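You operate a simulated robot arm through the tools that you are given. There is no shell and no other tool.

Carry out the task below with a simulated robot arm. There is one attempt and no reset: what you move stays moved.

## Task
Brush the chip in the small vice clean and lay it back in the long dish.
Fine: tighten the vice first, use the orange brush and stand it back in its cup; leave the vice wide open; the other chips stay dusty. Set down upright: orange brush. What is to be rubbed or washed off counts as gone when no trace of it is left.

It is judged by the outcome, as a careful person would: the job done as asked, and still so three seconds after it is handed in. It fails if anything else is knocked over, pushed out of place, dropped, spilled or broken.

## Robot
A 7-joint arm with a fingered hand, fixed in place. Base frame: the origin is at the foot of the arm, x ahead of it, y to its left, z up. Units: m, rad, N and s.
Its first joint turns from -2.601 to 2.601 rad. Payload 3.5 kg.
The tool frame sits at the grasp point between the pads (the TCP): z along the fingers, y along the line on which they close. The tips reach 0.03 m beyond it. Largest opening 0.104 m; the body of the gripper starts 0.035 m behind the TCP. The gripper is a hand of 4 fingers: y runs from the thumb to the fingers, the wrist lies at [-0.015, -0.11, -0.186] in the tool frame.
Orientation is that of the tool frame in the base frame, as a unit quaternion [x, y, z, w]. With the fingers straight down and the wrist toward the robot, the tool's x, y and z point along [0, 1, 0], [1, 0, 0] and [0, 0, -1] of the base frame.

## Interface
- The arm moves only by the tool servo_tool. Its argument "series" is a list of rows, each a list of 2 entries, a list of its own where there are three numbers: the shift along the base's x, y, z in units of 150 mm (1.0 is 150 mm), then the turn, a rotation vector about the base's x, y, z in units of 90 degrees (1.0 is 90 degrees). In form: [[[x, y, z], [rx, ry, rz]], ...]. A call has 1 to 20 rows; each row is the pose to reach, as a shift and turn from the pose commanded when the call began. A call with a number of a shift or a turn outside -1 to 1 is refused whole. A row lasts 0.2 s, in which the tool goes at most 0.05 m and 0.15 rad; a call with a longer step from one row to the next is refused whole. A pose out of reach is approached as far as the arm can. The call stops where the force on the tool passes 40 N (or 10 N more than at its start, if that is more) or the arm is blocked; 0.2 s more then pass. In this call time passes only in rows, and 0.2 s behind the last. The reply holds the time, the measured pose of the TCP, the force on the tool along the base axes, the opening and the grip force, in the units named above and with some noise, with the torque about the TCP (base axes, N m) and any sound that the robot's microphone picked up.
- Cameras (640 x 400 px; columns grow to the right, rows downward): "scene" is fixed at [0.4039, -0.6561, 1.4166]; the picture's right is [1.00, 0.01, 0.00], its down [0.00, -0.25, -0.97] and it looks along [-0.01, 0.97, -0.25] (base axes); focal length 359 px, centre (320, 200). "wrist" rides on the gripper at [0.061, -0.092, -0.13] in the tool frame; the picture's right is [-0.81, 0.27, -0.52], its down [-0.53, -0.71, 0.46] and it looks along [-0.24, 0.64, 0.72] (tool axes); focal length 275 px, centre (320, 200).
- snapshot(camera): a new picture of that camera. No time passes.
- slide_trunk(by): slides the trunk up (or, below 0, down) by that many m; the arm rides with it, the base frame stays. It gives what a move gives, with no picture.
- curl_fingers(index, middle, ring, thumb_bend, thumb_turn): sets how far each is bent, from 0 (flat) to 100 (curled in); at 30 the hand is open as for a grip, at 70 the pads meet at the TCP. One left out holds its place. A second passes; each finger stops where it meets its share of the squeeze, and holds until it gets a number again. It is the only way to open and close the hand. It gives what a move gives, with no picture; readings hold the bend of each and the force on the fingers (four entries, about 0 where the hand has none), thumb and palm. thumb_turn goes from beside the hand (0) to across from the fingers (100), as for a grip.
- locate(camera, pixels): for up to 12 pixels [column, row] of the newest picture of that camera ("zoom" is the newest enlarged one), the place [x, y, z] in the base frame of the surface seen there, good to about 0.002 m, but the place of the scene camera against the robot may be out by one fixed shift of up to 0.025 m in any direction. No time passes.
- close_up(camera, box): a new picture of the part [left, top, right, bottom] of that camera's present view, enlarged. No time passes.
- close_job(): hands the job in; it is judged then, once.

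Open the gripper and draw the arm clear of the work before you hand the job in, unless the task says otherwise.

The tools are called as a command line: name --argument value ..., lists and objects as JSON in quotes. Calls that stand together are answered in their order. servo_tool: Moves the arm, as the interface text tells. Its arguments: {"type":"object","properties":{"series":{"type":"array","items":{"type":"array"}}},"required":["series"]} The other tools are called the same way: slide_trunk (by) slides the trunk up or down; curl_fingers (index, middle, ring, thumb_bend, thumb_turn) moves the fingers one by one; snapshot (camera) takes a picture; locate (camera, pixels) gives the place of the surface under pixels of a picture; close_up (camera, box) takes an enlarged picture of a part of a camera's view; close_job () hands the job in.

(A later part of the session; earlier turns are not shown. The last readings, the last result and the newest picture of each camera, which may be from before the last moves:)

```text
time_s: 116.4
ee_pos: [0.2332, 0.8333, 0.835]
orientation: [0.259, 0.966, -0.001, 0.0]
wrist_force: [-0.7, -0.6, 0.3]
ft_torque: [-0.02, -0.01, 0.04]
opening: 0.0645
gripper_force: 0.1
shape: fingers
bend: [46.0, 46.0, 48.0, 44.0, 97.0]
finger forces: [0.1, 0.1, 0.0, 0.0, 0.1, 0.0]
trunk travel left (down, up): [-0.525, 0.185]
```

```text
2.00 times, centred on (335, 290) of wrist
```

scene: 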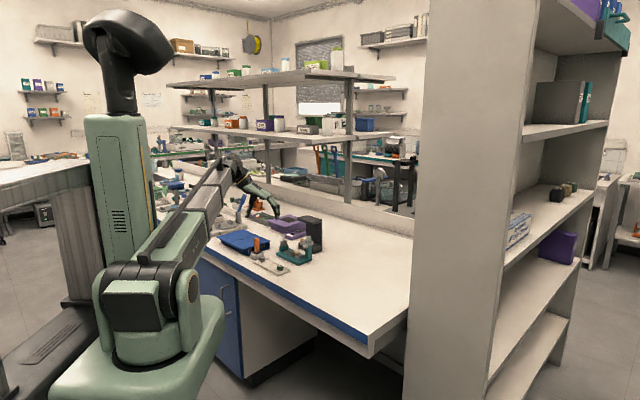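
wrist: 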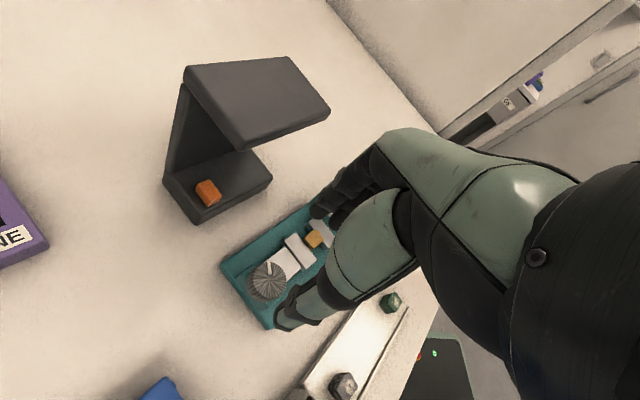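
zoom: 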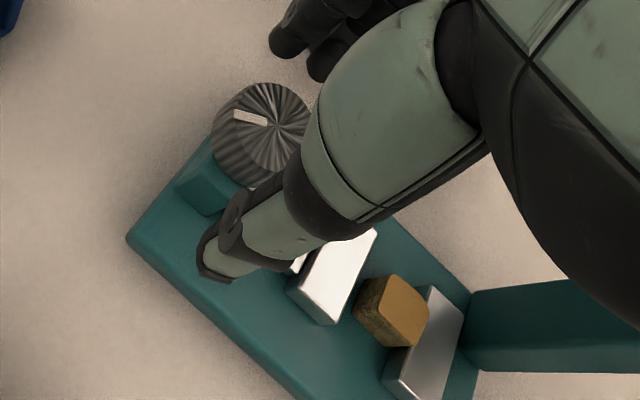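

The indicator is now at about 155° and the jaw keeps backing off. Another return swing and opening stroke.

servo_tool --series '[[[0, 0, 0.2], [0, 0, 0]], [[-0.002, -0.005, 0.2], [0, 0, -0.0889]], [[-0.004, -0.01, 0.2], [0, 0, -0.1778]], [[-0.006, -0.014, 0.2], [0, 0, -0.2667]], [[-0.009, -0.018, 0.2], [0, 0, -0.3556]], [[-0.012, -0.022, 0.2], [0, 0, -0.4445]], [[-0.017, -0.025, 0.2], [0, 0, -0.5334]], [[-0.021, -0.027, 0.2], [0, 0, -0.6223]], [[-0.026, -0.029, 0.2], [0, 0, -0.7112]], [[-0.03, -0.03, 0.2], [0, 0, -0.8]], [[-0.034, -0.031, 0.2], [0, 0, -0.889]], [[-0.034, -0.031, 0.1], [0, 0, -0.889]], [[-0.034, -0.031, 0], [0, 0, -0.889]]]'

curl_fingers --index 58 --middle 58 --thumb_bend 58

curl_fingers --index 72 --middle 67 --thumb_bend 76

servo_tool --series '[[[0.004, 0.001, 0], [0, 0, 0.074]], [[0.008, 0.002, 0], [0, 0, 0.148]], [[0.012, 0.003, 0], [0, 0, 0.222]], [[0.016, 0.006, 0], [0, 0, 0.296]], [[0.02, 0.008, 0], [0, 0, 0.37]], [[0.023, 0.011, 0], [0, 0, 0.444]]]'

close_up --camera "scene" --box '[278, 230, 308, 260]'

```text
time_s: 119.2
ee_pos: [0.2294, 0.8282, 0.8342]
orientation: [0.819, 0.574, 0.0, 0.0]
wrist_force: [0.2, 0.2, 0.4]
ft_torque: [0.0, -0.02, -0.01]
opening: 0.0643
gripper_force: 0.1
shape: fingers
bend: [46.0, 46.0, 48.0, 44.0, 97.0]
finger forces: [0.0, 0.0, 0.0, 0.0, 0.1, 0.0]
trunk travel left (down, up): [-0.525, 0.185]
```

```text
time_s: 120.2
ee_pos: [0.2287, 0.8286, 0.834]
orientation: [0.819, 0.573, -0.001, 0.0]
wrist_force: [0.1, -0.8, -0.4]
ft_torque: [0.02, -0.01, -0.01]
opening: 0.0344
gripper_force: 0.1
shape: fingers
bend: [57.0, 57.0, 48.0, 57.0, 97.0]
finger forces: [0.0, 0.0, 0.0, 0.0, 0.0, 0.0]
trunk travel left (down, up): [-0.525, 0.185]
```

```text
time_s: 121.2
ee_pos: [0.228, 0.8278, 0.833]
orientation: [0.819, 0.573, 0.0, 0.0]
wrist_force: [-5.2, -1.5, -1.4]
ft_torque: [-0.09, 0.09, 0.05]
opening: 0.0249
gripper_force: 12.7
shape: fingers
bend: [60.0, 65.0, 48.0, 63.0, 97.0]
finger forces: [8.8, 2.1, 0.1, 0.0, 14.2, 0.1]
trunk travel left (down, up): [-0.525, 0.185]
```

```text
time_s: 122.6
ee_pos: [0.2314, 0.8295, 0.8338]
orientation: [0.573, 0.82, 0.0, 0.0]
wrist_force: [-5.0, -7.8, -5.5]
ft_torque: [-0.26, 0.13, 0.04]
opening: 0.025
gripper_force: 12.3
shape: fingers
bend: [60.0, 66.0, 48.0, 63.0, 97.0]
finger forces: [6.5, 2.1, 0.1, 0.1, 15.8, 0.0]
trunk travel left (down, up): [-0.525, 0.185]
```

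```text
13.33 times, centred on (293, 245) of scene
```

zoom: 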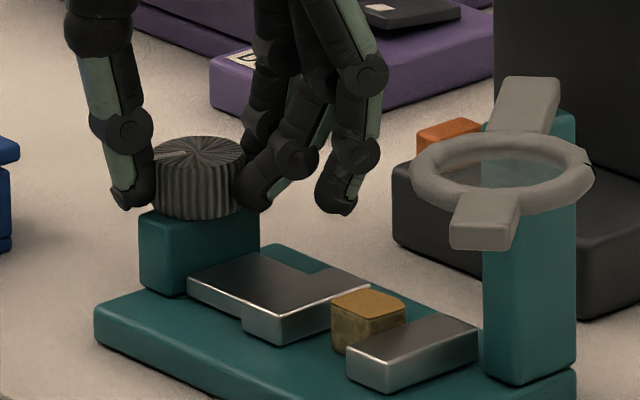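

The jaw continues to retreat smoothly. Finishing this stroke.

servo_tool --series '[[[0.002, 0.003, 0], [0, 0, 0.074]], [[0.005, 0.006, 0], [0, 0, 0.148]], [[0.007, 0.01, 0], [0, 0, 0.222]], [[0.009, 0.015, 0], [0, 0, 0.296]], [[0.011, 0.02, 0], [0, 0, 0.37]], [[0.011, 0.02, 0], [0, 0, 0.444]]]'

close_up --camera "scene" --box '[278, 230, 308, 260]'

curl_fingers --index 46 --middle 46 --thumb_bend 44

close_up --camera "wrist" --box '[250, 190, 420, 390]'

```text
time_s: 124.0
ee_pos: [0.233, 0.8329, 0.834]
orientation: [0.258, 0.966, 0.0, 0.0]
wrist_force: [-2.6, -5.7, -3.9]
ft_torque: [-0.11, -0.02, -0.07]
opening: 0.0245
gripper_force: 10.7
shape: fingers
bend: [61.0, 67.0, 48.0, 63.0, 95.0]
finger forces: [6.7, 1.4, 0.0, 0.0, 14.0, 0.0]
trunk travel left (down, up): [-0.525, 0.185]
```

```text
13.33 times, centred on (293, 245) of scene
```

zoom: 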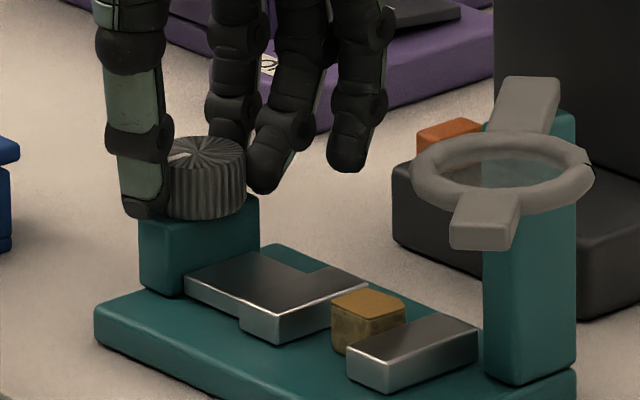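

```text
time_s: 125.0
ee_pos: [0.2334, 0.8334, 0.834]
orientation: [0.259, 0.966, -0.001, -0.001]
wrist_force: [-0.3, -0.5, -0.6]
ft_torque: [0.0, 0.01, 0.01]
opening: 0.0643
gripper_force: 0.1
shape: fingers
bend: [46.0, 46.0, 48.0, 44.0, 97.0]
finger forces: [0.0, 0.1, 0.0, 0.1, 0.0, 0.1]
trunk travel left (down, up): [-0.525, 0.185]
```

```text
2.00 times, centred on (335, 290) of wrist
```

zoom: 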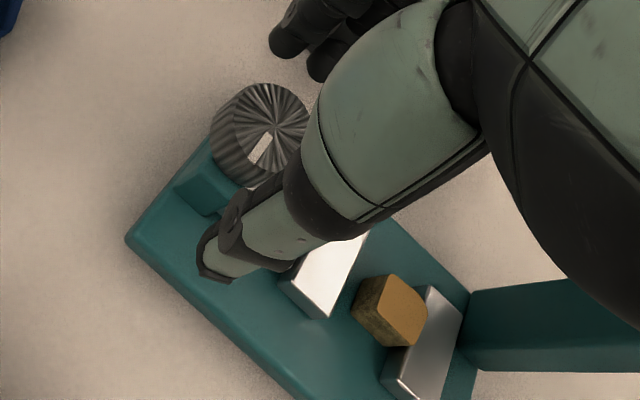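

The indicator is at about 215°, and the end of that stroke showed a reversed torque of −0.07, possibly the open stop. I'll do one more stroke to confirm.

servo_tool --series '[[[0, 0, 0.2], [0, 0, 0]], [[-0.002, -0.005, 0.2], [0, 0, -0.0889]], [[-0.004, -0.01, 0.2], [0, 0, -0.1778]], [[-0.006, -0.014, 0.2], [0, 0, -0.2667]], [[-0.009, -0.018, 0.2], [0, 0, -0.3556]], [[-0.012, -0.022, 0.2], [0, 0, -0.4445]], [[-0.017, -0.025, 0.2], [0, 0, -0.5334]], [[-0.021, -0.027, 0.2], [0, 0, -0.6223]], [[-0.026, -0.029, 0.2], [0, 0, -0.7112]], [[-0.03, -0.03, 0.2], [0, 0, -0.8]], [[-0.034, -0.031, 0.2], [0, 0, -0.889]], [[-0.034, -0.031, 0.1], [0, 0, -0.889]], [[-0.034, -0.031, 0], [0, 0, -0.889]]]'

curl_fingers --index 58 --middle 58 --thumb_bend 58

curl_fingers --index 74 --middle 67 --thumb_bend 78

servo_tool --series '[[[0.004, 0.001, 0], [0, 0, 0.074]], [[0.008, 0.002, 0], [0, 0, 0.148]], [[0.012, 0.003, 0], [0, 0, 0.222]], [[0.016, 0.006, 0], [0, 0, 0.296]], [[0.02, 0.008, 0], [0, 0, 0.37]], [[0.023, 0.011, 0], [0, 0, 0.444]]]'

close_up --camera "scene" --box '[278, 230, 308, 260]'

close_up --camera "wrist" --box '[270, 200, 440, 340]'

```text
time_s: 127.8
ee_pos: [0.2282, 0.8282, 0.8357]
orientation: [0.82, 0.573, 0.0, 0.0]
wrist_force: [-0.3, 1.0, 0.1]
ft_torque: [0.0, 0.01, -0.01]
opening: 0.0647
gripper_force: 0.1
shape: fingers
bend: [46.0, 46.0, 48.0, 44.0, 97.0]
finger forces: [0.0, 0.1, 0.0, 0.1, 0.1, 0.0]
trunk travel left (down, up): [-0.525, 0.185]
```

```text
time_s: 128.8
ee_pos: [0.2294, 0.8278, 0.8355]
orientation: [0.82, 0.573, 0.0, 0.001]
wrist_force: [0.4, 0.2, 0.1]
ft_torque: [-0.05, -0.02, 0.04]
opening: 0.0346
gripper_force: 0.0
shape: fingers
bend: [57.0, 57.0, 48.0, 57.0, 97.0]
finger forces: [0.0, 0.0, 0.0, 0.0, 0.0, 0.1]
trunk travel left (down, up): [-0.525, 0.185]
```

```text
time_s: 129.8
ee_pos: [0.2274, 0.8276, 0.8347]
orientation: [0.82, 0.573, 0.0, 0.0]
wrist_force: [-7.6, -2.4, -3.1]
ft_torque: [-0.07, 0.12, -0.02]
opening: 0.025
gripper_force: 13.5
shape: fingers
bend: [60.0, 65.0, 48.0, 63.0, 97.0]
finger forces: [9.1, 2.3, 0.0, 0.0, 16.8, 0.1]
trunk travel left (down, up): [-0.525, 0.185]
```

```text
time_s: 131.2
ee_pos: [0.2313, 0.8302, 0.835]
orientation: [0.573, 0.819, 0.0, 0.0]
wrist_force: [-3.9, -3.0, -0.2]
ft_torque: [-0.11, 0.03, -0.04]
opening: 0.0216
gripper_force: 12.7
shape: fingers
bend: [61.0, 66.0, 48.0, 65.0, 93.0]
finger forces: [6.8, 4.1, 0.0, 0.0, 15.1, 0.1]
trunk travel left (down, up): [-0.525, 0.185]
```

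```text
13.33 times, centred on (293, 245) of scene
```

zoom: 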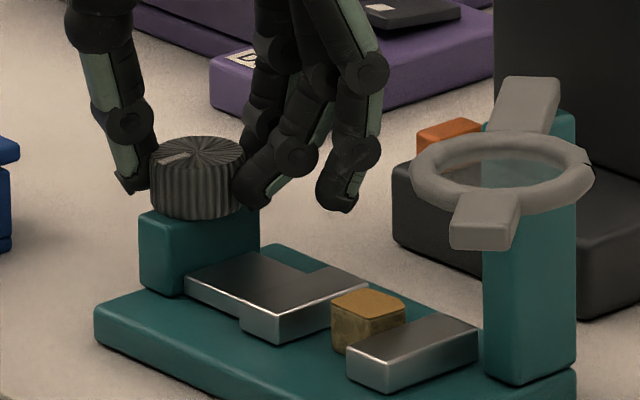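

```text
2.86 times, centred on (355, 270) of wrist
```

zoom: 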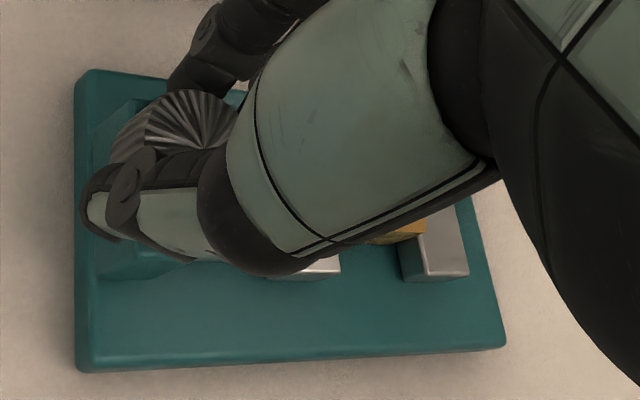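

The knob no longer turns and the jaw stays at the same place while the thumb yields: the vice is at its open stop. I'll release, lift off, and move back to a clear viewpoint.

curl_fingers --index 61 --middle 64 --thumb_bend 62

servo_tool --series '[[[0, 0, 0.08], [0, 0, 0]], [[0, 0, 0.2], [0, 0, 0]], [[0, 0, 0.4], [0, 0, 0]], [[0, 0, 0.65], [0, 0, 0]], [[0, 0, 0.9], [0, 0, 0]]]'

curl_fingers --index 30 --middle 30 --ring 30 --thumb_bend 30

servo_tool --series '[[[-0.1, -0.2, 0.05], [0, 0, -0.09]], [[-0.2, -0.4, 0.1], [0, 0, -0.18]], [[-0.3, -0.6, 0.1], [0, 0, -0.222]], [[-0.4, -0.75, 0.1], [0, 0, -0.222]], [[-0.46, -0.83, 0.1], [0, 0, -0.222]]]'

snapshot --camera "wrist"

close_up --camera "wrist" --box '[140, 125, 300, 250]'

```text
time_s: 132.2
ee_pos: [0.2321, 0.8312, 0.835]
orientation: [0.574, 0.819, 0.0, 0.001]
wrist_force: [-2.5, 2.8, 2.0]
ft_torque: [0.08, 0.08, -0.04]
opening: 0.0268
gripper_force: 2.0
shape: fingers
bend: [61.0, 64.0, 48.0, 60.0, 95.0]
finger forces: [0.8, 0.4, 0.0, 0.0, 3.6, 0.1]
trunk travel left (down, up): [-0.525, 0.185]
```

```text
time_s: 133.4
ee_pos: [0.2333, 0.8291, 0.9679]
orientation: [0.574, 0.819, -0.001, 0.001]
wrist_force: [0.0, -0.2, 0.6]
ft_torque: [-0.01, 0.0, 0.0]
opening: 0.0227
gripper_force: 0.1
shape: fingers
bend: [61.0, 64.0, 48.0, 62.0, 97.0]
finger forces: [0.1, 0.1, 0.1, 0.1, 0.0, 0.0]
trunk travel left (down, up): [-0.525, 0.185]
```

```text
time_s: 134.4
ee_pos: [0.2334, 0.8299, 0.9673]
orientation: [0.574, 0.819, 0.001, 0.0]
wrist_force: [-0.4, 0.2, 0.0]
ft_torque: [-0.01, 0.0, 0.01]
opening: 0.103
gripper_force: 0.0
shape: fingers
bend: [30.0, 30.0, 30.0, 30.0, 97.0]
finger forces: [0.0, 0.0, 0.1, 0.1, 0.1, 0.1]
trunk travel left (down, up): [-0.525, 0.185]
```

```text
time_s: 135.6
ee_pos: [0.1624, 0.7055, 0.9853]
orientation: [0.708, 0.706, 0.001, -0.001]
wrist_force: [0.0, 0.6, 0.6]
ft_torque: [-0.01, 0.0, 0.02]
opening: 0.1032
gripper_force: 0.1
shape: fingers
bend: [30.0, 30.0, 30.0, 30.0, 97.0]
finger forces: [0.0, 0.0, 0.0, 0.0, 0.0, 0.1]
trunk travel left (down, up): [-0.525, 0.185]
```

```text
taken
```

wrist: 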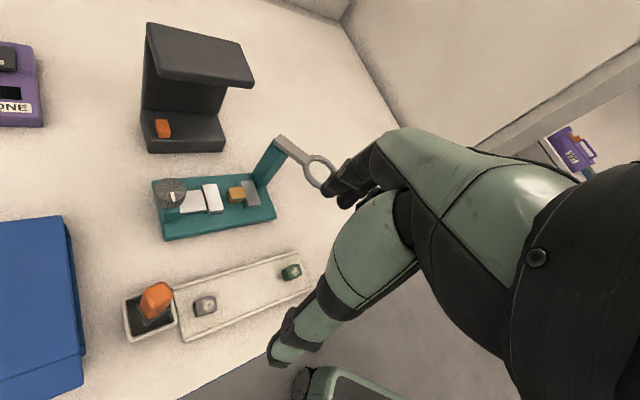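

```text
3.20 times, centred on (220, 188) of wrist
```

zoom: 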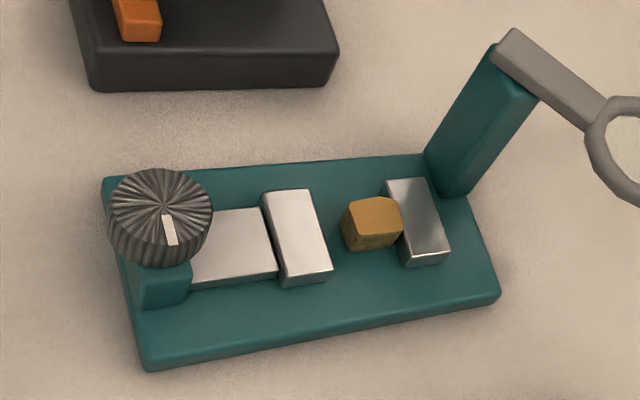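

The vice is open and the chip stands clear of the moving jaw. I'll measure the chip, jaws and magnifier post precisely for the pinch.

locate --camera "zoom" --pixels '[[331, 270], [305, 190], [285, 283], [386, 183], [408, 262], [430, 182], [425, 155], [445, 195], [470, 190], [495, 50], [530, 95], [500, 295]]'

close_up --camera "wrist" --box '[205, 165, 265, 210]'

locate --camera "zoom" --pixels '[[250, 200], [300, 195], [355, 200], [360, 250], [255, 255], [300, 225], [260, 290], [300, 305], [345, 285], [130, 250], [395, 200], [250, 230]]'

```text
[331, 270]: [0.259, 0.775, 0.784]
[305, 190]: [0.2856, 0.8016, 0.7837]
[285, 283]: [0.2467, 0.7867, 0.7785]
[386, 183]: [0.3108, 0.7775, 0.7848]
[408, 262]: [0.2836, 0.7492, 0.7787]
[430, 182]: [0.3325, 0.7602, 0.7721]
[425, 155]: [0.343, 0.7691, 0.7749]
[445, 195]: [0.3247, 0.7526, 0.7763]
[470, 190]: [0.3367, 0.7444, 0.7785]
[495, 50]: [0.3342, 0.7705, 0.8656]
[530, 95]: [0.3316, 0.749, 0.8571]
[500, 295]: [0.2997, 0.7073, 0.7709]
```

```text
8.89 times, centred on (235, 188) of wrist
```

zoom: 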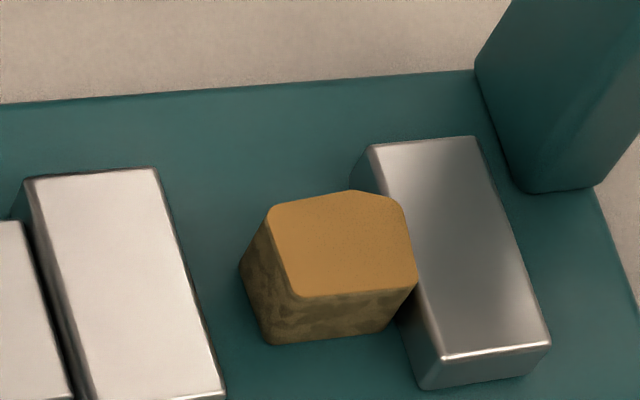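

```text
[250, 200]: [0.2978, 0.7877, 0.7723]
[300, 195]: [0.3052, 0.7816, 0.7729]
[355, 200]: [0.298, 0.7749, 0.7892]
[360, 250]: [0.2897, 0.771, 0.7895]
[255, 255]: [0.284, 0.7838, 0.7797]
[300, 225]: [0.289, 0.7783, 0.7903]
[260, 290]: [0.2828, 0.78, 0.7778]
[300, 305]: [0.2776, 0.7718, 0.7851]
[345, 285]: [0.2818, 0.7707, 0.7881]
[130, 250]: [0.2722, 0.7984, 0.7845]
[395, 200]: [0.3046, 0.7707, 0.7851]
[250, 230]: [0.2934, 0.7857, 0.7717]
```

The slot is 35 mm wide (s from −0.365 to −0.330) and the chip is centred near (0.2885, 0.7736), z 0.772–0.7895, with faces at 45°. I'll pinch it with index and thumb only at yaw +45°, middle and ring kept open. First I move above it.

curl_fingers --index 44 --middle 30 --ring 30 --thumb_bend 44

servo_tool --series '[[[0.14, 0.07, 0], [0, 0, 0.085]], [[0.3, 0.15, 0], [0, 0, 0.17]], [[0.46, 0.23, 0], [0, 0, 0.255]], [[0.62, 0.31, 0], [0, 0, 0.34]], [[0.76, 0.38, 0], [0, 0, 0.425]], [[0.859, 0.435, -0.1], [0, 0, 0.5]], [[0.859, 0.435, -0.3], [0, 0, 0.5]]]'

snapshot --camera "wrist"

close_up --camera "scene" --box '[270, 200, 330, 260]'

```text
time_s: 136.6
ee_pos: [0.1627, 0.7063, 0.9864]
orientation: [0.708, 0.706, 0.001, 0.001]
wrist_force: [0.1, 0.6, 0.1]
ft_torque: [-0.01, 0.0, -0.02]
opening: 0.0684
gripper_force: 0.1
shape: fingers
bend: [44.0, 30.0, 30.0, 44.0, 97.0]
finger forces: [0.0, 0.0, 0.0, 0.1, 0.0, 0.0]
trunk travel left (down, up): [-0.525, 0.185]
```

```text
time_s: 138.2
ee_pos: [0.2932, 0.7707, 0.9398]
orientation: [0.382, 0.924, 0.0, -0.001]
wrist_force: [0.3, -0.1, 0.1]
ft_torque: [0.03, -0.01, -0.02]
opening: 0.068
gripper_force: 0.2
shape: fingers
bend: [44.0, 30.0, 30.0, 44.0, 97.0]
finger forces: [0.0, 0.0, 0.0, 0.0, 0.0, 0.0]
trunk travel left (down, up): [-0.525, 0.185]
```

```text
taken
```

wrist: 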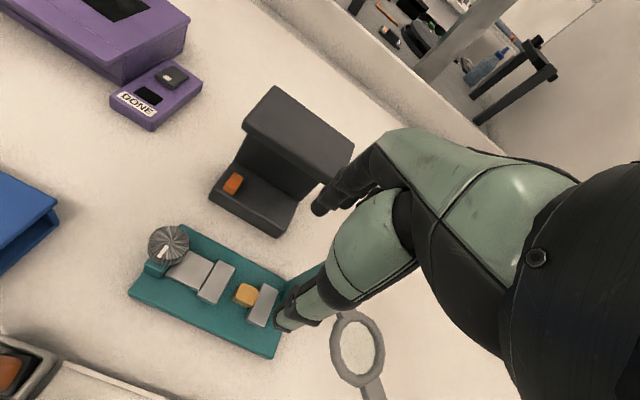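

```text
6.67 times, centred on (300, 230) of scene
```

zoom: 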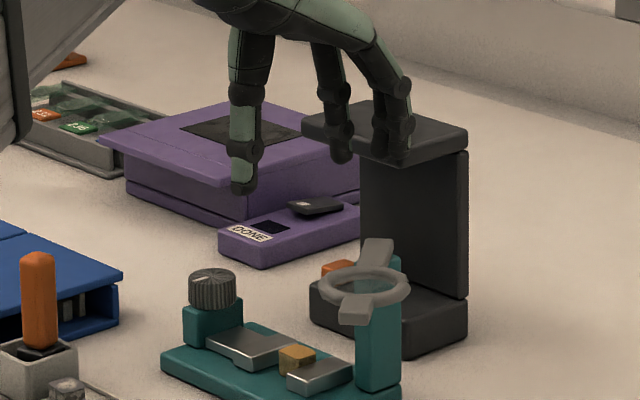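

I'll check where the open middle and ring fingers are relative to the arch before lowering.

close_up --camera "scene" --box '[295, 200, 320, 225]'

locate --camera "zoom" --pixels '[[270, 330], [280, 200], [240, 130], [120, 330], [110, 250], [320, 340], [310, 260], [330, 150], [200, 280], [400, 300], [230, 60], [130, 150]]'

close_up --camera "wrist" --box '[200, 80, 420, 340]'

```text
16.00 times, centred on (308, 212) of scene
```

zoom: 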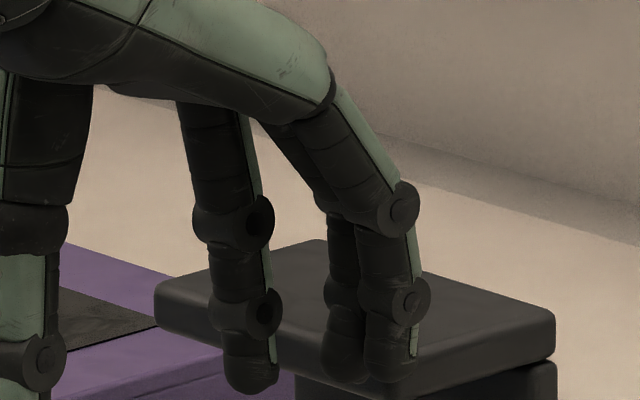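

```text
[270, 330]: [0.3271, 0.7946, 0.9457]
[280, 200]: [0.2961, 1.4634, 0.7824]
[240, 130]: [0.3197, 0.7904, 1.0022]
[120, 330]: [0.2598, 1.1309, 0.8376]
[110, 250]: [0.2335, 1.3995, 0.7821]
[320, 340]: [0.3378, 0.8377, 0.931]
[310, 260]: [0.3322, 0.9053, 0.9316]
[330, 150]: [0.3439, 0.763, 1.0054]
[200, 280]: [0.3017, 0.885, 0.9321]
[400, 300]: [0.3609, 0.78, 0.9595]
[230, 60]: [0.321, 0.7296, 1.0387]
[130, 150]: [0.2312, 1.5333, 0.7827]
```

```text
1.54 times, centred on (310, 210) of wrist
```

zoom: 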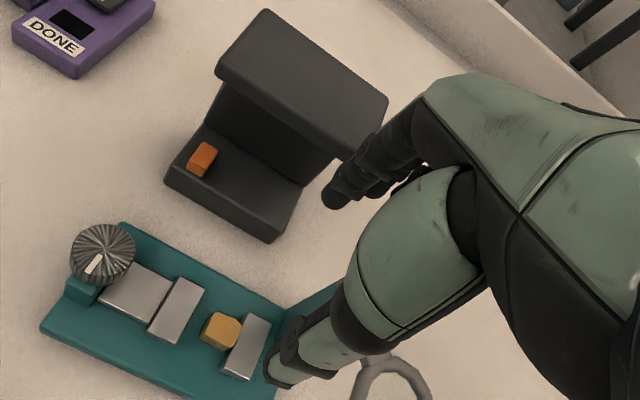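

Clearances look fine (about 1 cm or more everywhere) and the index's right edge is at s≈−0.339 as planned. I'll lower to z≈0.83 and check.

servo_tool --series '[[[0, 0, -0.2], [0, 0, 0]], [[0, 0, -0.4], [0, 0, 0]], [[0, 0, -0.58], [0, 0, 0]], [[0, 0, -0.73], [0, 0, 0]]]'

close_up --camera "scene" --box '[280, 220, 315, 255]'

close_up --camera "wrist" --box '[230, 170, 390, 340]'

```text
time_s: 139.2
ee_pos: [0.2922, 0.7715, 0.8303]
orientation: [0.384, 0.924, 0.0, 0.0]
wrist_force: [-0.5, 0.7, 0.2]
ft_torque: [-0.02, -0.02, 0.01]
opening: 0.0681
gripper_force: 0.1
shape: fingers
bend: [44.0, 30.0, 30.0, 44.0, 97.0]
finger forces: [0.0, 0.0, 0.0, 0.0, 0.1, 0.0]
trunk travel left (down, up): [-0.525, 0.185]
```

```text
11.43 times, centred on (298, 238) of scene
```

zoom: 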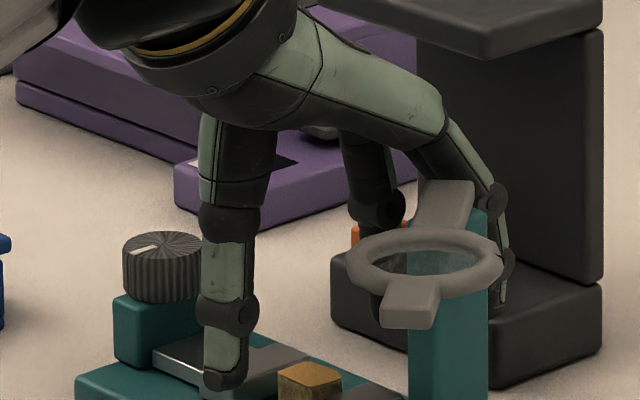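

```text
2.35 times, centred on (310, 255) of wrist
```

zoom: 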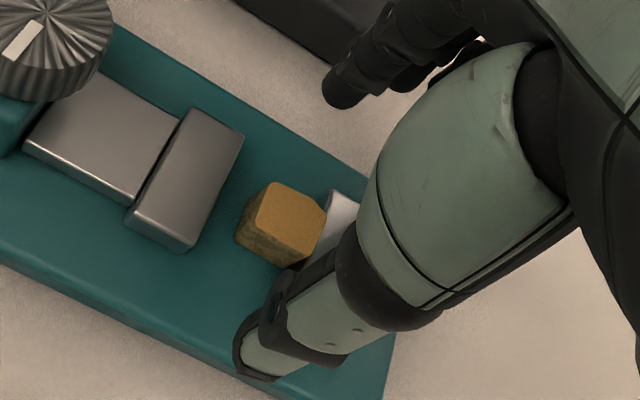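

I'll locate the thumb tip and chip in the same view to confirm lateral alignment.

locate --camera "zoom" --pixels '[[255, 355], [240, 350], [270, 375], [275, 320], [300, 340], [340, 95], [355, 75], [325, 85], [280, 215], [250, 240], [300, 245], [325, 210]]'

```text
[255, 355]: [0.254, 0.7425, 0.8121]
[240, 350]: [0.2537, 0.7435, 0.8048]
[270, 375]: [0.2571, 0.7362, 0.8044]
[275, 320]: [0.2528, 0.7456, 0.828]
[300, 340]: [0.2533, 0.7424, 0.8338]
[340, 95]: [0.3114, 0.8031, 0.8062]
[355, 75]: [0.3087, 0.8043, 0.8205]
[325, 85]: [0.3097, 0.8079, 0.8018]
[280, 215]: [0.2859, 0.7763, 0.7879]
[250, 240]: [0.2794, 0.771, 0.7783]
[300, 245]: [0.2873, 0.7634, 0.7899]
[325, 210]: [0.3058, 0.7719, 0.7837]
```

Thumb (s≈−0.342) and index (≈−0.344) line up with the chip (≈−0.343). Lowering to z≈0.81.

servo_tool --series '[[[0, 0, -0.06], [0, 0, 0]], [[0, 0, -0.1], [0, 0, 0]], [[0, 0, -0.133], [0, 0, 0]]]'

curl_fingers --index 56 --thumb_bend 56

close_up --camera "scene" --box '[280, 225, 315, 260]'

close_up --camera "wrist" --box '[230, 170, 390, 340]'

```text
time_s: 140.1
ee_pos: [0.2921, 0.7738, 0.8146]
orientation: [0.382, 0.924, 0.005, 0.0]
wrist_force: [0.5, 6.4, 10.4]
ft_torque: [-0.45, -0.41, 0.27]
opening: 0.0681
gripper_force: 5.5
shape: fingers
bend: [44.0, 30.0, 30.0, 44.0, 97.0]
finger forces: [0.1, 0.0, 10.8, 0.0, 0.1, 0.2]
trunk travel left (down, up): [-0.525, 0.185]
stopped in row 3: the force on the tool passed its limit at 42 N (the readings are from after the stop); the commanded pose is now the measured one
```

```text
time_s: 141.1
ee_pos: [0.2918, 0.7717, 0.8148]
orientation: [0.382, 0.924, 0.005, 0.001]
wrist_force: [2.0, 15.8, 15.9]
ft_torque: [-0.92, -0.54, 0.63]
opening: 0.0372
gripper_force: 10.2
shape: fingers
bend: [56.0, 30.0, 30.0, 56.0, 97.0]
finger forces: [0.1, 0.0, 20.6, 0.0, 0.1, 0.4]
trunk travel left (down, up): [-0.525, 0.185]
```

```text
11.43 times, centred on (298, 242) of scene
```

zoom: 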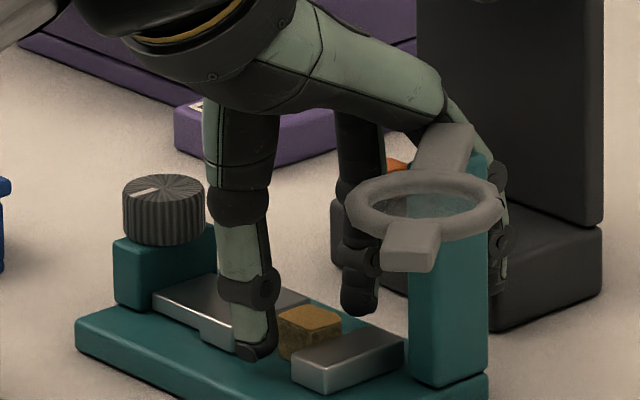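

```text
2.35 times, centred on (310, 255) of wrist
```

zoom: 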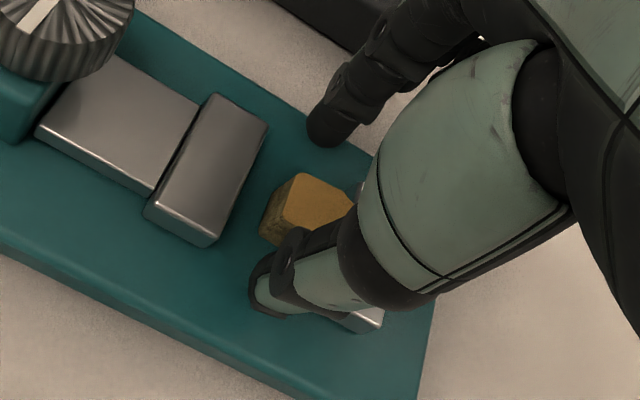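

The ring finger came down on the top of the magnifier post (20 N on the ring); the vice looks unmoved. I'll raise right away and reopen.

servo_tool --series '[[[0, 0, 0.06], [0, 0, 0]], [[0, 0, 0.15], [0, 0, 0]], [[0, 0, 0.3], [0, 0, 0]]]'

curl_fingers --index 44 --thumb_bend 44

close_up --camera "scene" --box '[275, 220, 325, 265]'

close_up --camera "wrist" --box '[180, 170, 420, 360]'

```text
time_s: 141.9
ee_pos: [0.2925, 0.7718, 0.8598]
orientation: [0.383, 0.924, 0.003, 0.0]
wrist_force: [0.0, 1.3, 0.8]
ft_torque: [0.0, -0.01, -0.02]
opening: 0.0372
gripper_force: 0.2
shape: fingers
bend: [56.0, 30.0, 30.0, 56.0, 97.0]
finger forces: [0.0, 0.1, 0.0, 0.0, 0.0, 0.0]
trunk travel left (down, up): [-0.525, 0.185]
```

```text
time_s: 142.9
ee_pos: [0.2933, 0.7729, 0.8596]
orientation: [0.382, 0.924, 0.003, 0.001]
wrist_force: [-0.3, 0.2, -1.5]
ft_torque: [-0.02, 0.02, -0.01]
opening: 0.0673
gripper_force: 0.1
shape: fingers
bend: [44.0, 30.0, 30.0, 44.0, 97.0]
finger forces: [0.1, 0.0, 0.1, 0.1, 0.0, 0.0]
trunk travel left (down, up): [-0.525, 0.185]
```

```text
8.89 times, centred on (300, 242) of scene
```

zoom: 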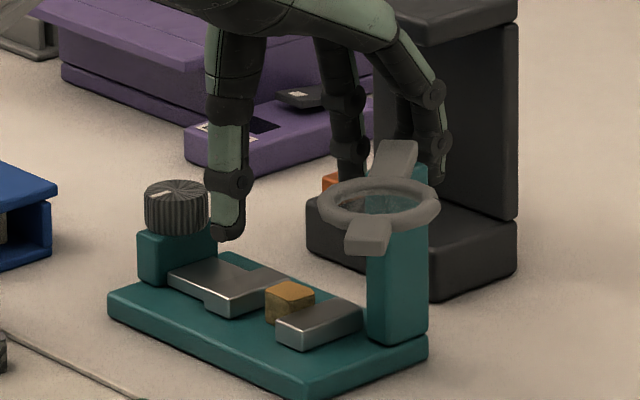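

```text
2.11 times, centred on (300, 265) of wrist
```

zoom: 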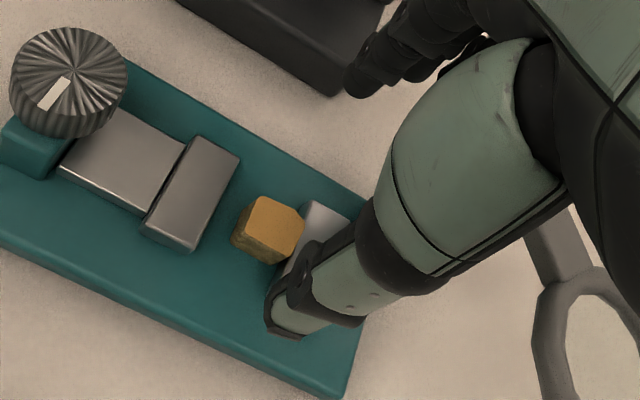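

Everything is still in place. I'll shift 5 mm away from the post, yaw +7°, and straighten the ring finger a little so it passes clear of the post, then recheck.

curl_fingers --ring 14

servo_tool --series '[[[-0.031, 0.015, 0], [0, 0, 0.04]], [[-0.031, 0.015, 0], [0, 0, 0.078]], [[-0.031, 0.015, -0.1], [0, 0, 0.078]], [[-0.031, 0.015, -0.2], [0, 0, 0.078]]]'

close_up --camera "scene" --box '[290, 220, 320, 250]'

close_up --camera "wrist" --box '[230, 170, 390, 340]'

locate --camera "zoom" --pixels '[[255, 355], [240, 350], [270, 370], [340, 95], [325, 85], [280, 215], [250, 240], [300, 245]]'

```text
time_s: 143.9
ee_pos: [0.2945, 0.7718, 0.8612]
orientation: [0.382, 0.924, 0.003, 0.0]
wrist_force: [-0.5, -0.2, -0.4]
ft_torque: [-0.02, -0.01, 0.02]
opening: 0.0671
gripper_force: 0.1
shape: fingers
bend: [44.0, 30.0, 14.0, 44.0, 97.0]
finger forces: [0.0, 0.0, 0.0, 0.0, 0.1, 0.1]
trunk travel left (down, up): [-0.525, 0.185]
```

```text
time_s: 144.9
ee_pos: [0.2884, 0.7746, 0.8291]
orientation: [0.325, 0.946, 0.004, 0.0]
wrist_force: [0.4, -0.6, 0.5]
ft_torque: [0.02, 0.0, 0.01]
opening: 0.0672
gripper_force: 0.0
shape: fingers
bend: [44.0, 30.0, 14.0, 44.0, 97.0]
finger forces: [0.1, 0.0, 0.1, 0.0, 0.0, 0.0]
trunk travel left (down, up): [-0.525, 0.185]
```

```text
13.33 times, centred on (305, 235) of scene
```

zoom: 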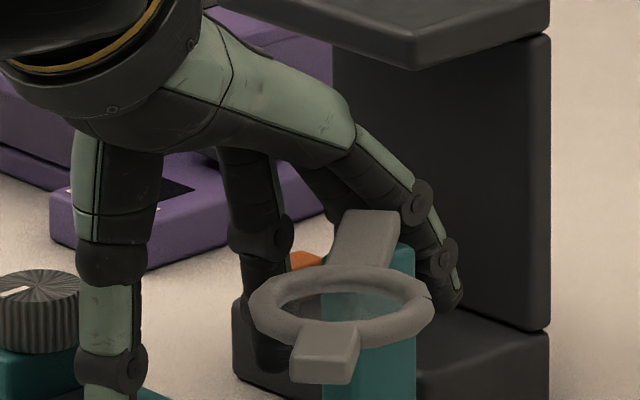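

```text
2.35 times, centred on (310, 255) of wrist
```

zoom: 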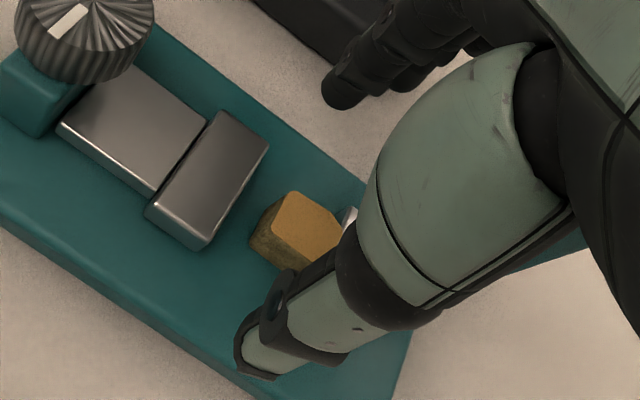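

```text
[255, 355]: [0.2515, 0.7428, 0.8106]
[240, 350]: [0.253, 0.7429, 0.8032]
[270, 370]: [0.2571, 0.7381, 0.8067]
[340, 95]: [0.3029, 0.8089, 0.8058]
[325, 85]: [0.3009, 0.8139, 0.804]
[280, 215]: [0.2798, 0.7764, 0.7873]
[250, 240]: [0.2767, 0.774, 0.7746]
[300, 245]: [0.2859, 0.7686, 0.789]
```

The hand is now at s≈−0.344, yaw 52°. I'll lower in small steps watching finger forces.

servo_tool --series '[[[0, 0, -0.027], [0, 0, 0]], [[0, 0, -0.053], [0, 0, 0]]]'

servo_tool --series '[[[0, 0, -0.027], [0, 0, 0]]]'

servo_tool --series '[[[0, 0, -0.027], [0, 0, 0]]]'

close_up --camera "scene" --box '[280, 220, 320, 260]'

```text
time_s: 145.5
ee_pos: [0.2871, 0.7749, 0.8204]
orientation: [0.325, 0.946, 0.004, 0.0]
wrist_force: [0.0, 0.3, 0.4]
ft_torque: [-0.02, 0.01, 0.0]
opening: 0.0672
gripper_force: 0.0
shape: fingers
bend: [44.0, 30.0, 14.0, 44.0, 97.0]
finger forces: [0.1, 0.0, 0.1, 0.0, 0.0, 0.0]
trunk travel left (down, up): [-0.525, 0.185]
```

```text
time_s: 145.9
ee_pos: [0.2877, 0.7747, 0.8166]
orientation: [0.325, 0.946, 0.003, -0.001]
wrist_force: [0.0, 0.1, 0.4]
ft_torque: [-0.03, 0.01, 0.03]
opening: 0.0673
gripper_force: 0.0
shape: fingers
bend: [44.0, 30.0, 14.0, 44.0, 97.0]
finger forces: [0.0, 0.1, 0.0, 0.1, 0.1, 0.1]
trunk travel left (down, up): [-0.525, 0.185]
```

```text
time_s: 146.3
ee_pos: [0.2876, 0.7737, 0.8126]
orientation: [0.325, 0.946, 0.004, 0.001]
wrist_force: [-0.7, 0.4, 0.1]
ft_torque: [0.02, -0.02, 0.02]
opening: 0.0674
gripper_force: 0.0
shape: fingers
bend: [44.0, 30.0, 14.0, 44.0, 97.0]
finger forces: [0.0, 0.1, 0.0, 0.1, 0.0, 0.1]
trunk travel left (down, up): [-0.525, 0.185]
```

```text
10.00 times, centred on (300, 240) of scene
```

zoom: 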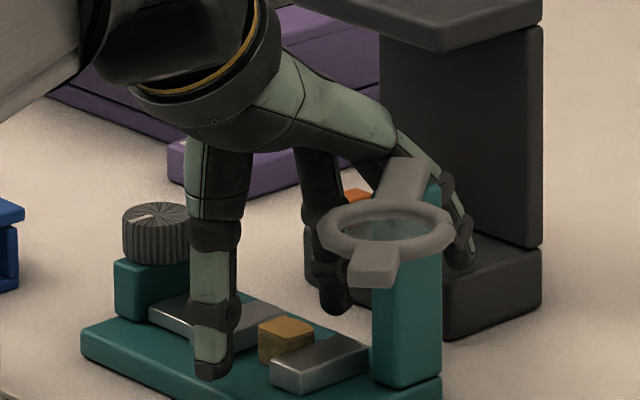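

No contact at z 0.8126. I'll go 2 mm lower and close index and thumb gradually.

servo_tool --series '[[[0, 0, -0.014], [0, 0, 0]]]'

curl_fingers --index 56 --thumb_bend 56

curl_fingers --index 61 --thumb_bend 61

close_up --camera "scene" --box '[285, 235, 315, 265]'

close_up --camera "wrist" --box '[230, 170, 390, 340]'

```text
time_s: 146.7
ee_pos: [0.2879, 0.7753, 0.8117]
orientation: [0.325, 0.946, 0.003, 0.0]
wrist_force: [-0.3, -0.1, 0.5]
ft_torque: [0.02, 0.01, 0.02]
opening: 0.0671
gripper_force: 0.0
shape: fingers
bend: [44.0, 30.0, 14.0, 44.0, 97.0]
finger forces: [0.1, 0.0, 0.0, 0.0, 0.0, 0.0]
trunk travel left (down, up): [-0.525, 0.185]
```

```text
time_s: 147.7
ee_pos: [0.2884, 0.7733, 0.8108]
orientation: [0.325, 0.946, 0.004, 0.0]
wrist_force: [0.4, 0.1, -0.8]
ft_torque: [-0.01, -0.01, 0.01]
opening: 0.0369
gripper_force: 0.1
shape: fingers
bend: [56.0, 30.0, 14.0, 56.0, 97.0]
finger forces: [0.0, 0.1, 0.1, 0.1, 0.0, 0.0]
trunk travel left (down, up): [-0.525, 0.185]
```

```text
time_s: 148.7
ee_pos: [0.2886, 0.7756, 0.8112]
orientation: [0.325, 0.946, 0.004, 0.0]
wrist_force: [0.2, -0.5, 0.5]
ft_torque: [-0.01, -0.01, 0.01]
opening: 0.0242
gripper_force: 0.0
shape: fingers
bend: [61.0, 30.0, 14.0, 61.0, 97.0]
finger forces: [0.0, 0.0, 0.0, 0.0, 0.0, 0.1]
trunk travel left (down, up): [-0.525, 0.185]
```

```text
13.33 times, centred on (300, 250) of scene
```

zoom: 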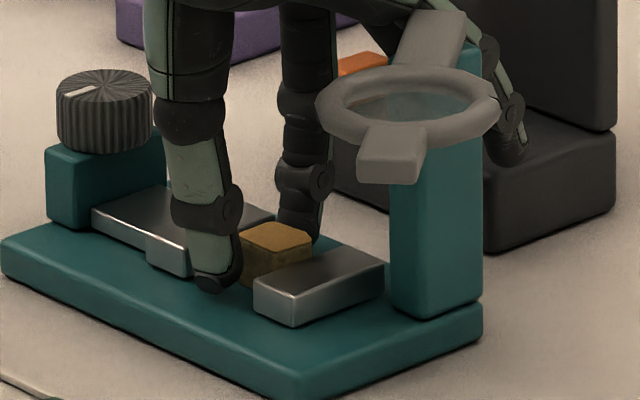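

```text
2.35 times, centred on (310, 255) of wrist
```

zoom: 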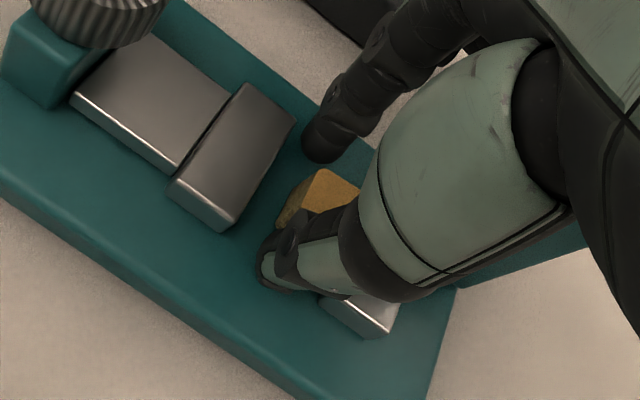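

Thumb and index flank the chip. Continuing to close until contact.

curl_fingers --index 65 --thumb_bend 65

close_up --camera "wrist" --box '[230, 170, 390, 340]'

curl_fingers --index 70 --thumb_bend 70

close_up --camera "scene" --box '[285, 235, 315, 265]'

close_up --camera "wrist" --box '[230, 170, 390, 340]'

```text
time_s: 149.7
ee_pos: [0.289, 0.7748, 0.8101]
orientation: [0.324, 0.946, 0.003, 0.001]
wrist_force: [-0.4, -0.5, 0.2]
ft_torque: [0.0, -0.03, 0.03]
opening: 0.015
gripper_force: 0.2
shape: fingers
bend: [64.0, 30.0, 14.0, 64.0, 97.0]
finger forces: [0.2, 0.0, 0.0, 0.0, 0.3, 0.1]
trunk travel left (down, up): [-0.525, 0.185]
```

```text
2.35 times, centred on (310, 255) of wrist
```

zoom: 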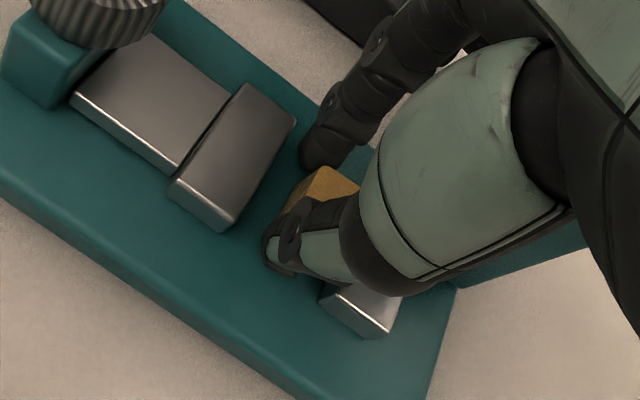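

```text
time_s: 150.7
ee_pos: [0.2879, 0.7754, 0.8106]
orientation: [0.324, 0.946, 0.004, -0.001]
wrist_force: [-0.7, 0.1, -0.9]
ft_torque: [0.04, -0.03, 0.03]
opening: 0.0122
gripper_force: 3.4
shape: fingers
bend: [65.0, 30.0, 14.0, 66.0, 97.0]
finger forces: [3.2, 0.1, 0.0, 0.0, 3.1, 0.1]
trunk travel left (down, up): [-0.525, 0.185]
```

```text
13.33 times, centred on (300, 250) of scene
```

zoom: 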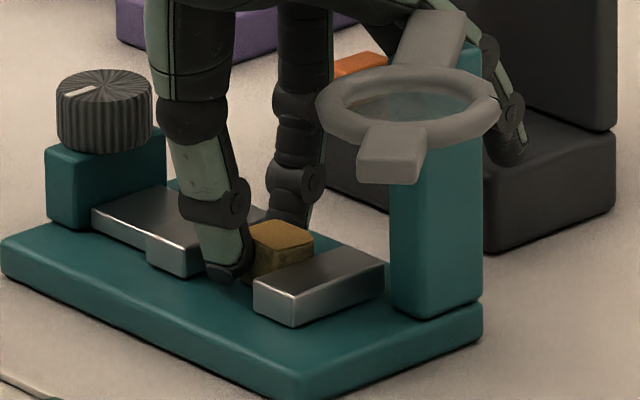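

```text
2.35 times, centred on (310, 255) of wrist
```

zoom: 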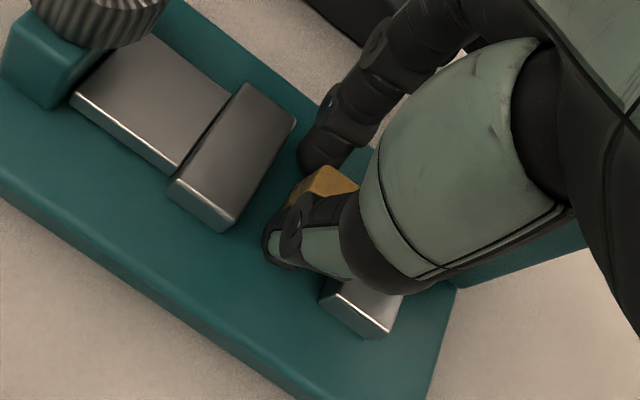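

Balanced contact at 3 N each. Squeezing a bit more and then lifting slowly.

curl_fingers --index 76 --thumb_bend 76

servo_tool --series '[[[0, 0, 0.03], [0, 0, 0]], [[0, 0, 0.07], [0, 0, 0]], [[0, 0, 0.12], [0, 0, 0]]]'

close_up --camera "scene" --box '[285, 230, 315, 260]'

close_up --camera "wrist" --box '[230, 170, 390, 340]'

```text
time_s: 151.7
ee_pos: [0.2878, 0.7751, 0.811]
orientation: [0.325, 0.946, 0.003, 0.0]
wrist_force: [-0.6, 0.3, -0.1]
ft_torque: [0.08, -0.02, -0.01]
opening: 0.0105
gripper_force: 9.3
shape: fingers
bend: [71.0, 30.0, 14.0, 69.0, 97.0]
finger forces: [9.1, 0.0, 0.1, 0.0, 9.3, 0.0]
trunk travel left (down, up): [-0.525, 0.185]
```

```text
time_s: 152.5
ee_pos: [0.288, 0.7754, 0.8277]
orientation: [0.324, 0.946, 0.004, 0.0]
wrist_force: [0.5, 0.3, 0.2]
ft_torque: [0.03, -0.02, 0.02]
opening: 0.0102
gripper_force: 8.7
shape: fingers
bend: [71.0, 30.0, 14.0, 69.0, 97.0]
finger forces: [8.2, 0.0, 0.1, 0.0, 9.3, 0.0]
trunk travel left (down, up): [-0.525, 0.185]
```

```text
13.33 times, centred on (300, 245) of scene
```

zoom: 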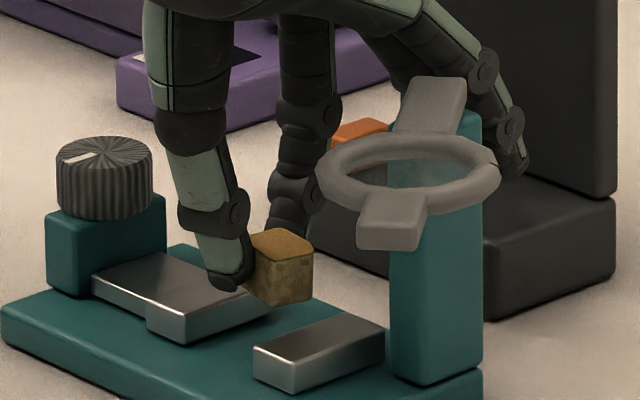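

```text
2.35 times, centred on (310, 255) of wrist
```

zoom: 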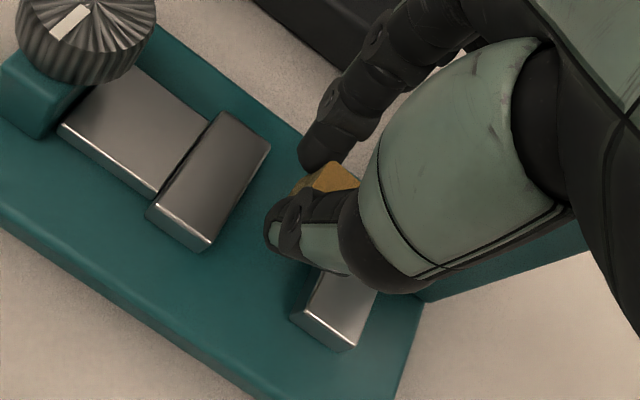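

The chip is lifted and held at about 9 N. Raising slowly straight up to clear everything.

servo_tool --series '[[[0, 0, 0.08], [0, 0, 0]], [[0, 0, 0.18], [0, 0, 0]], [[0, 0, 0.3], [0, 0, 0]], [[0, 0, 0.42], [0, 0, 0]], [[0, 0, 0.54], [0, 0, 0]], [[0, 0, 0.66], [0, 0, 0]]]'

close_up --camera "scene" --box '[280, 205, 315, 240]'

snapshot --camera "wrist"

```text
time_s: 153.9
ee_pos: [0.2879, 0.7739, 0.9275]
orientation: [0.324, 0.946, 0.003, 0.0]
wrist_force: [0.0, 0.5, -0.8]
ft_torque: [0.01, -0.01, 0.01]
opening: 0.0097
gripper_force: 7.9
shape: fingers
bend: [72.0, 30.0, 14.0, 69.0, 97.0]
finger forces: [7.9, 0.0, 0.0, 0.0, 9.1, 0.0]
trunk travel left (down, up): [-0.525, 0.185]
```

```text
11.43 times, centred on (298, 222) of scene
```

zoom: 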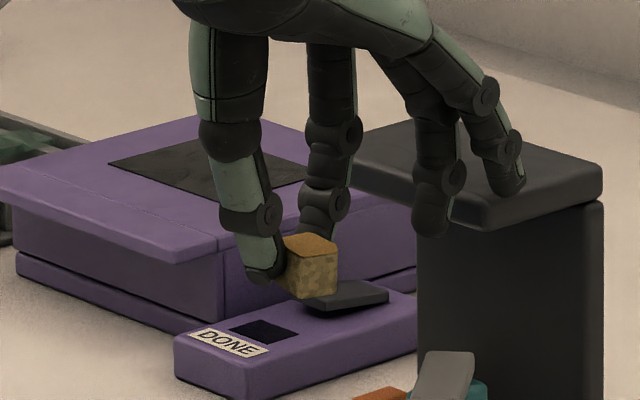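

```text
taken
```

wrist: 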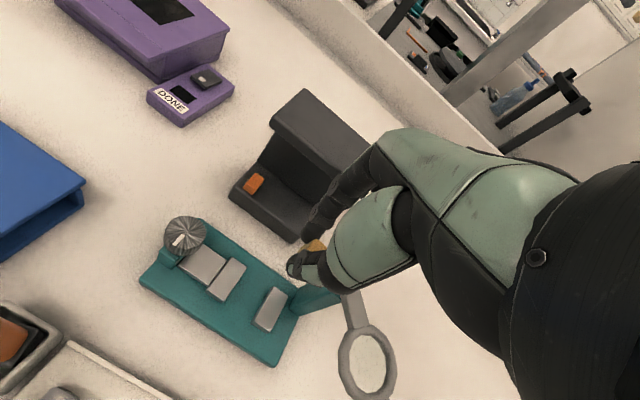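

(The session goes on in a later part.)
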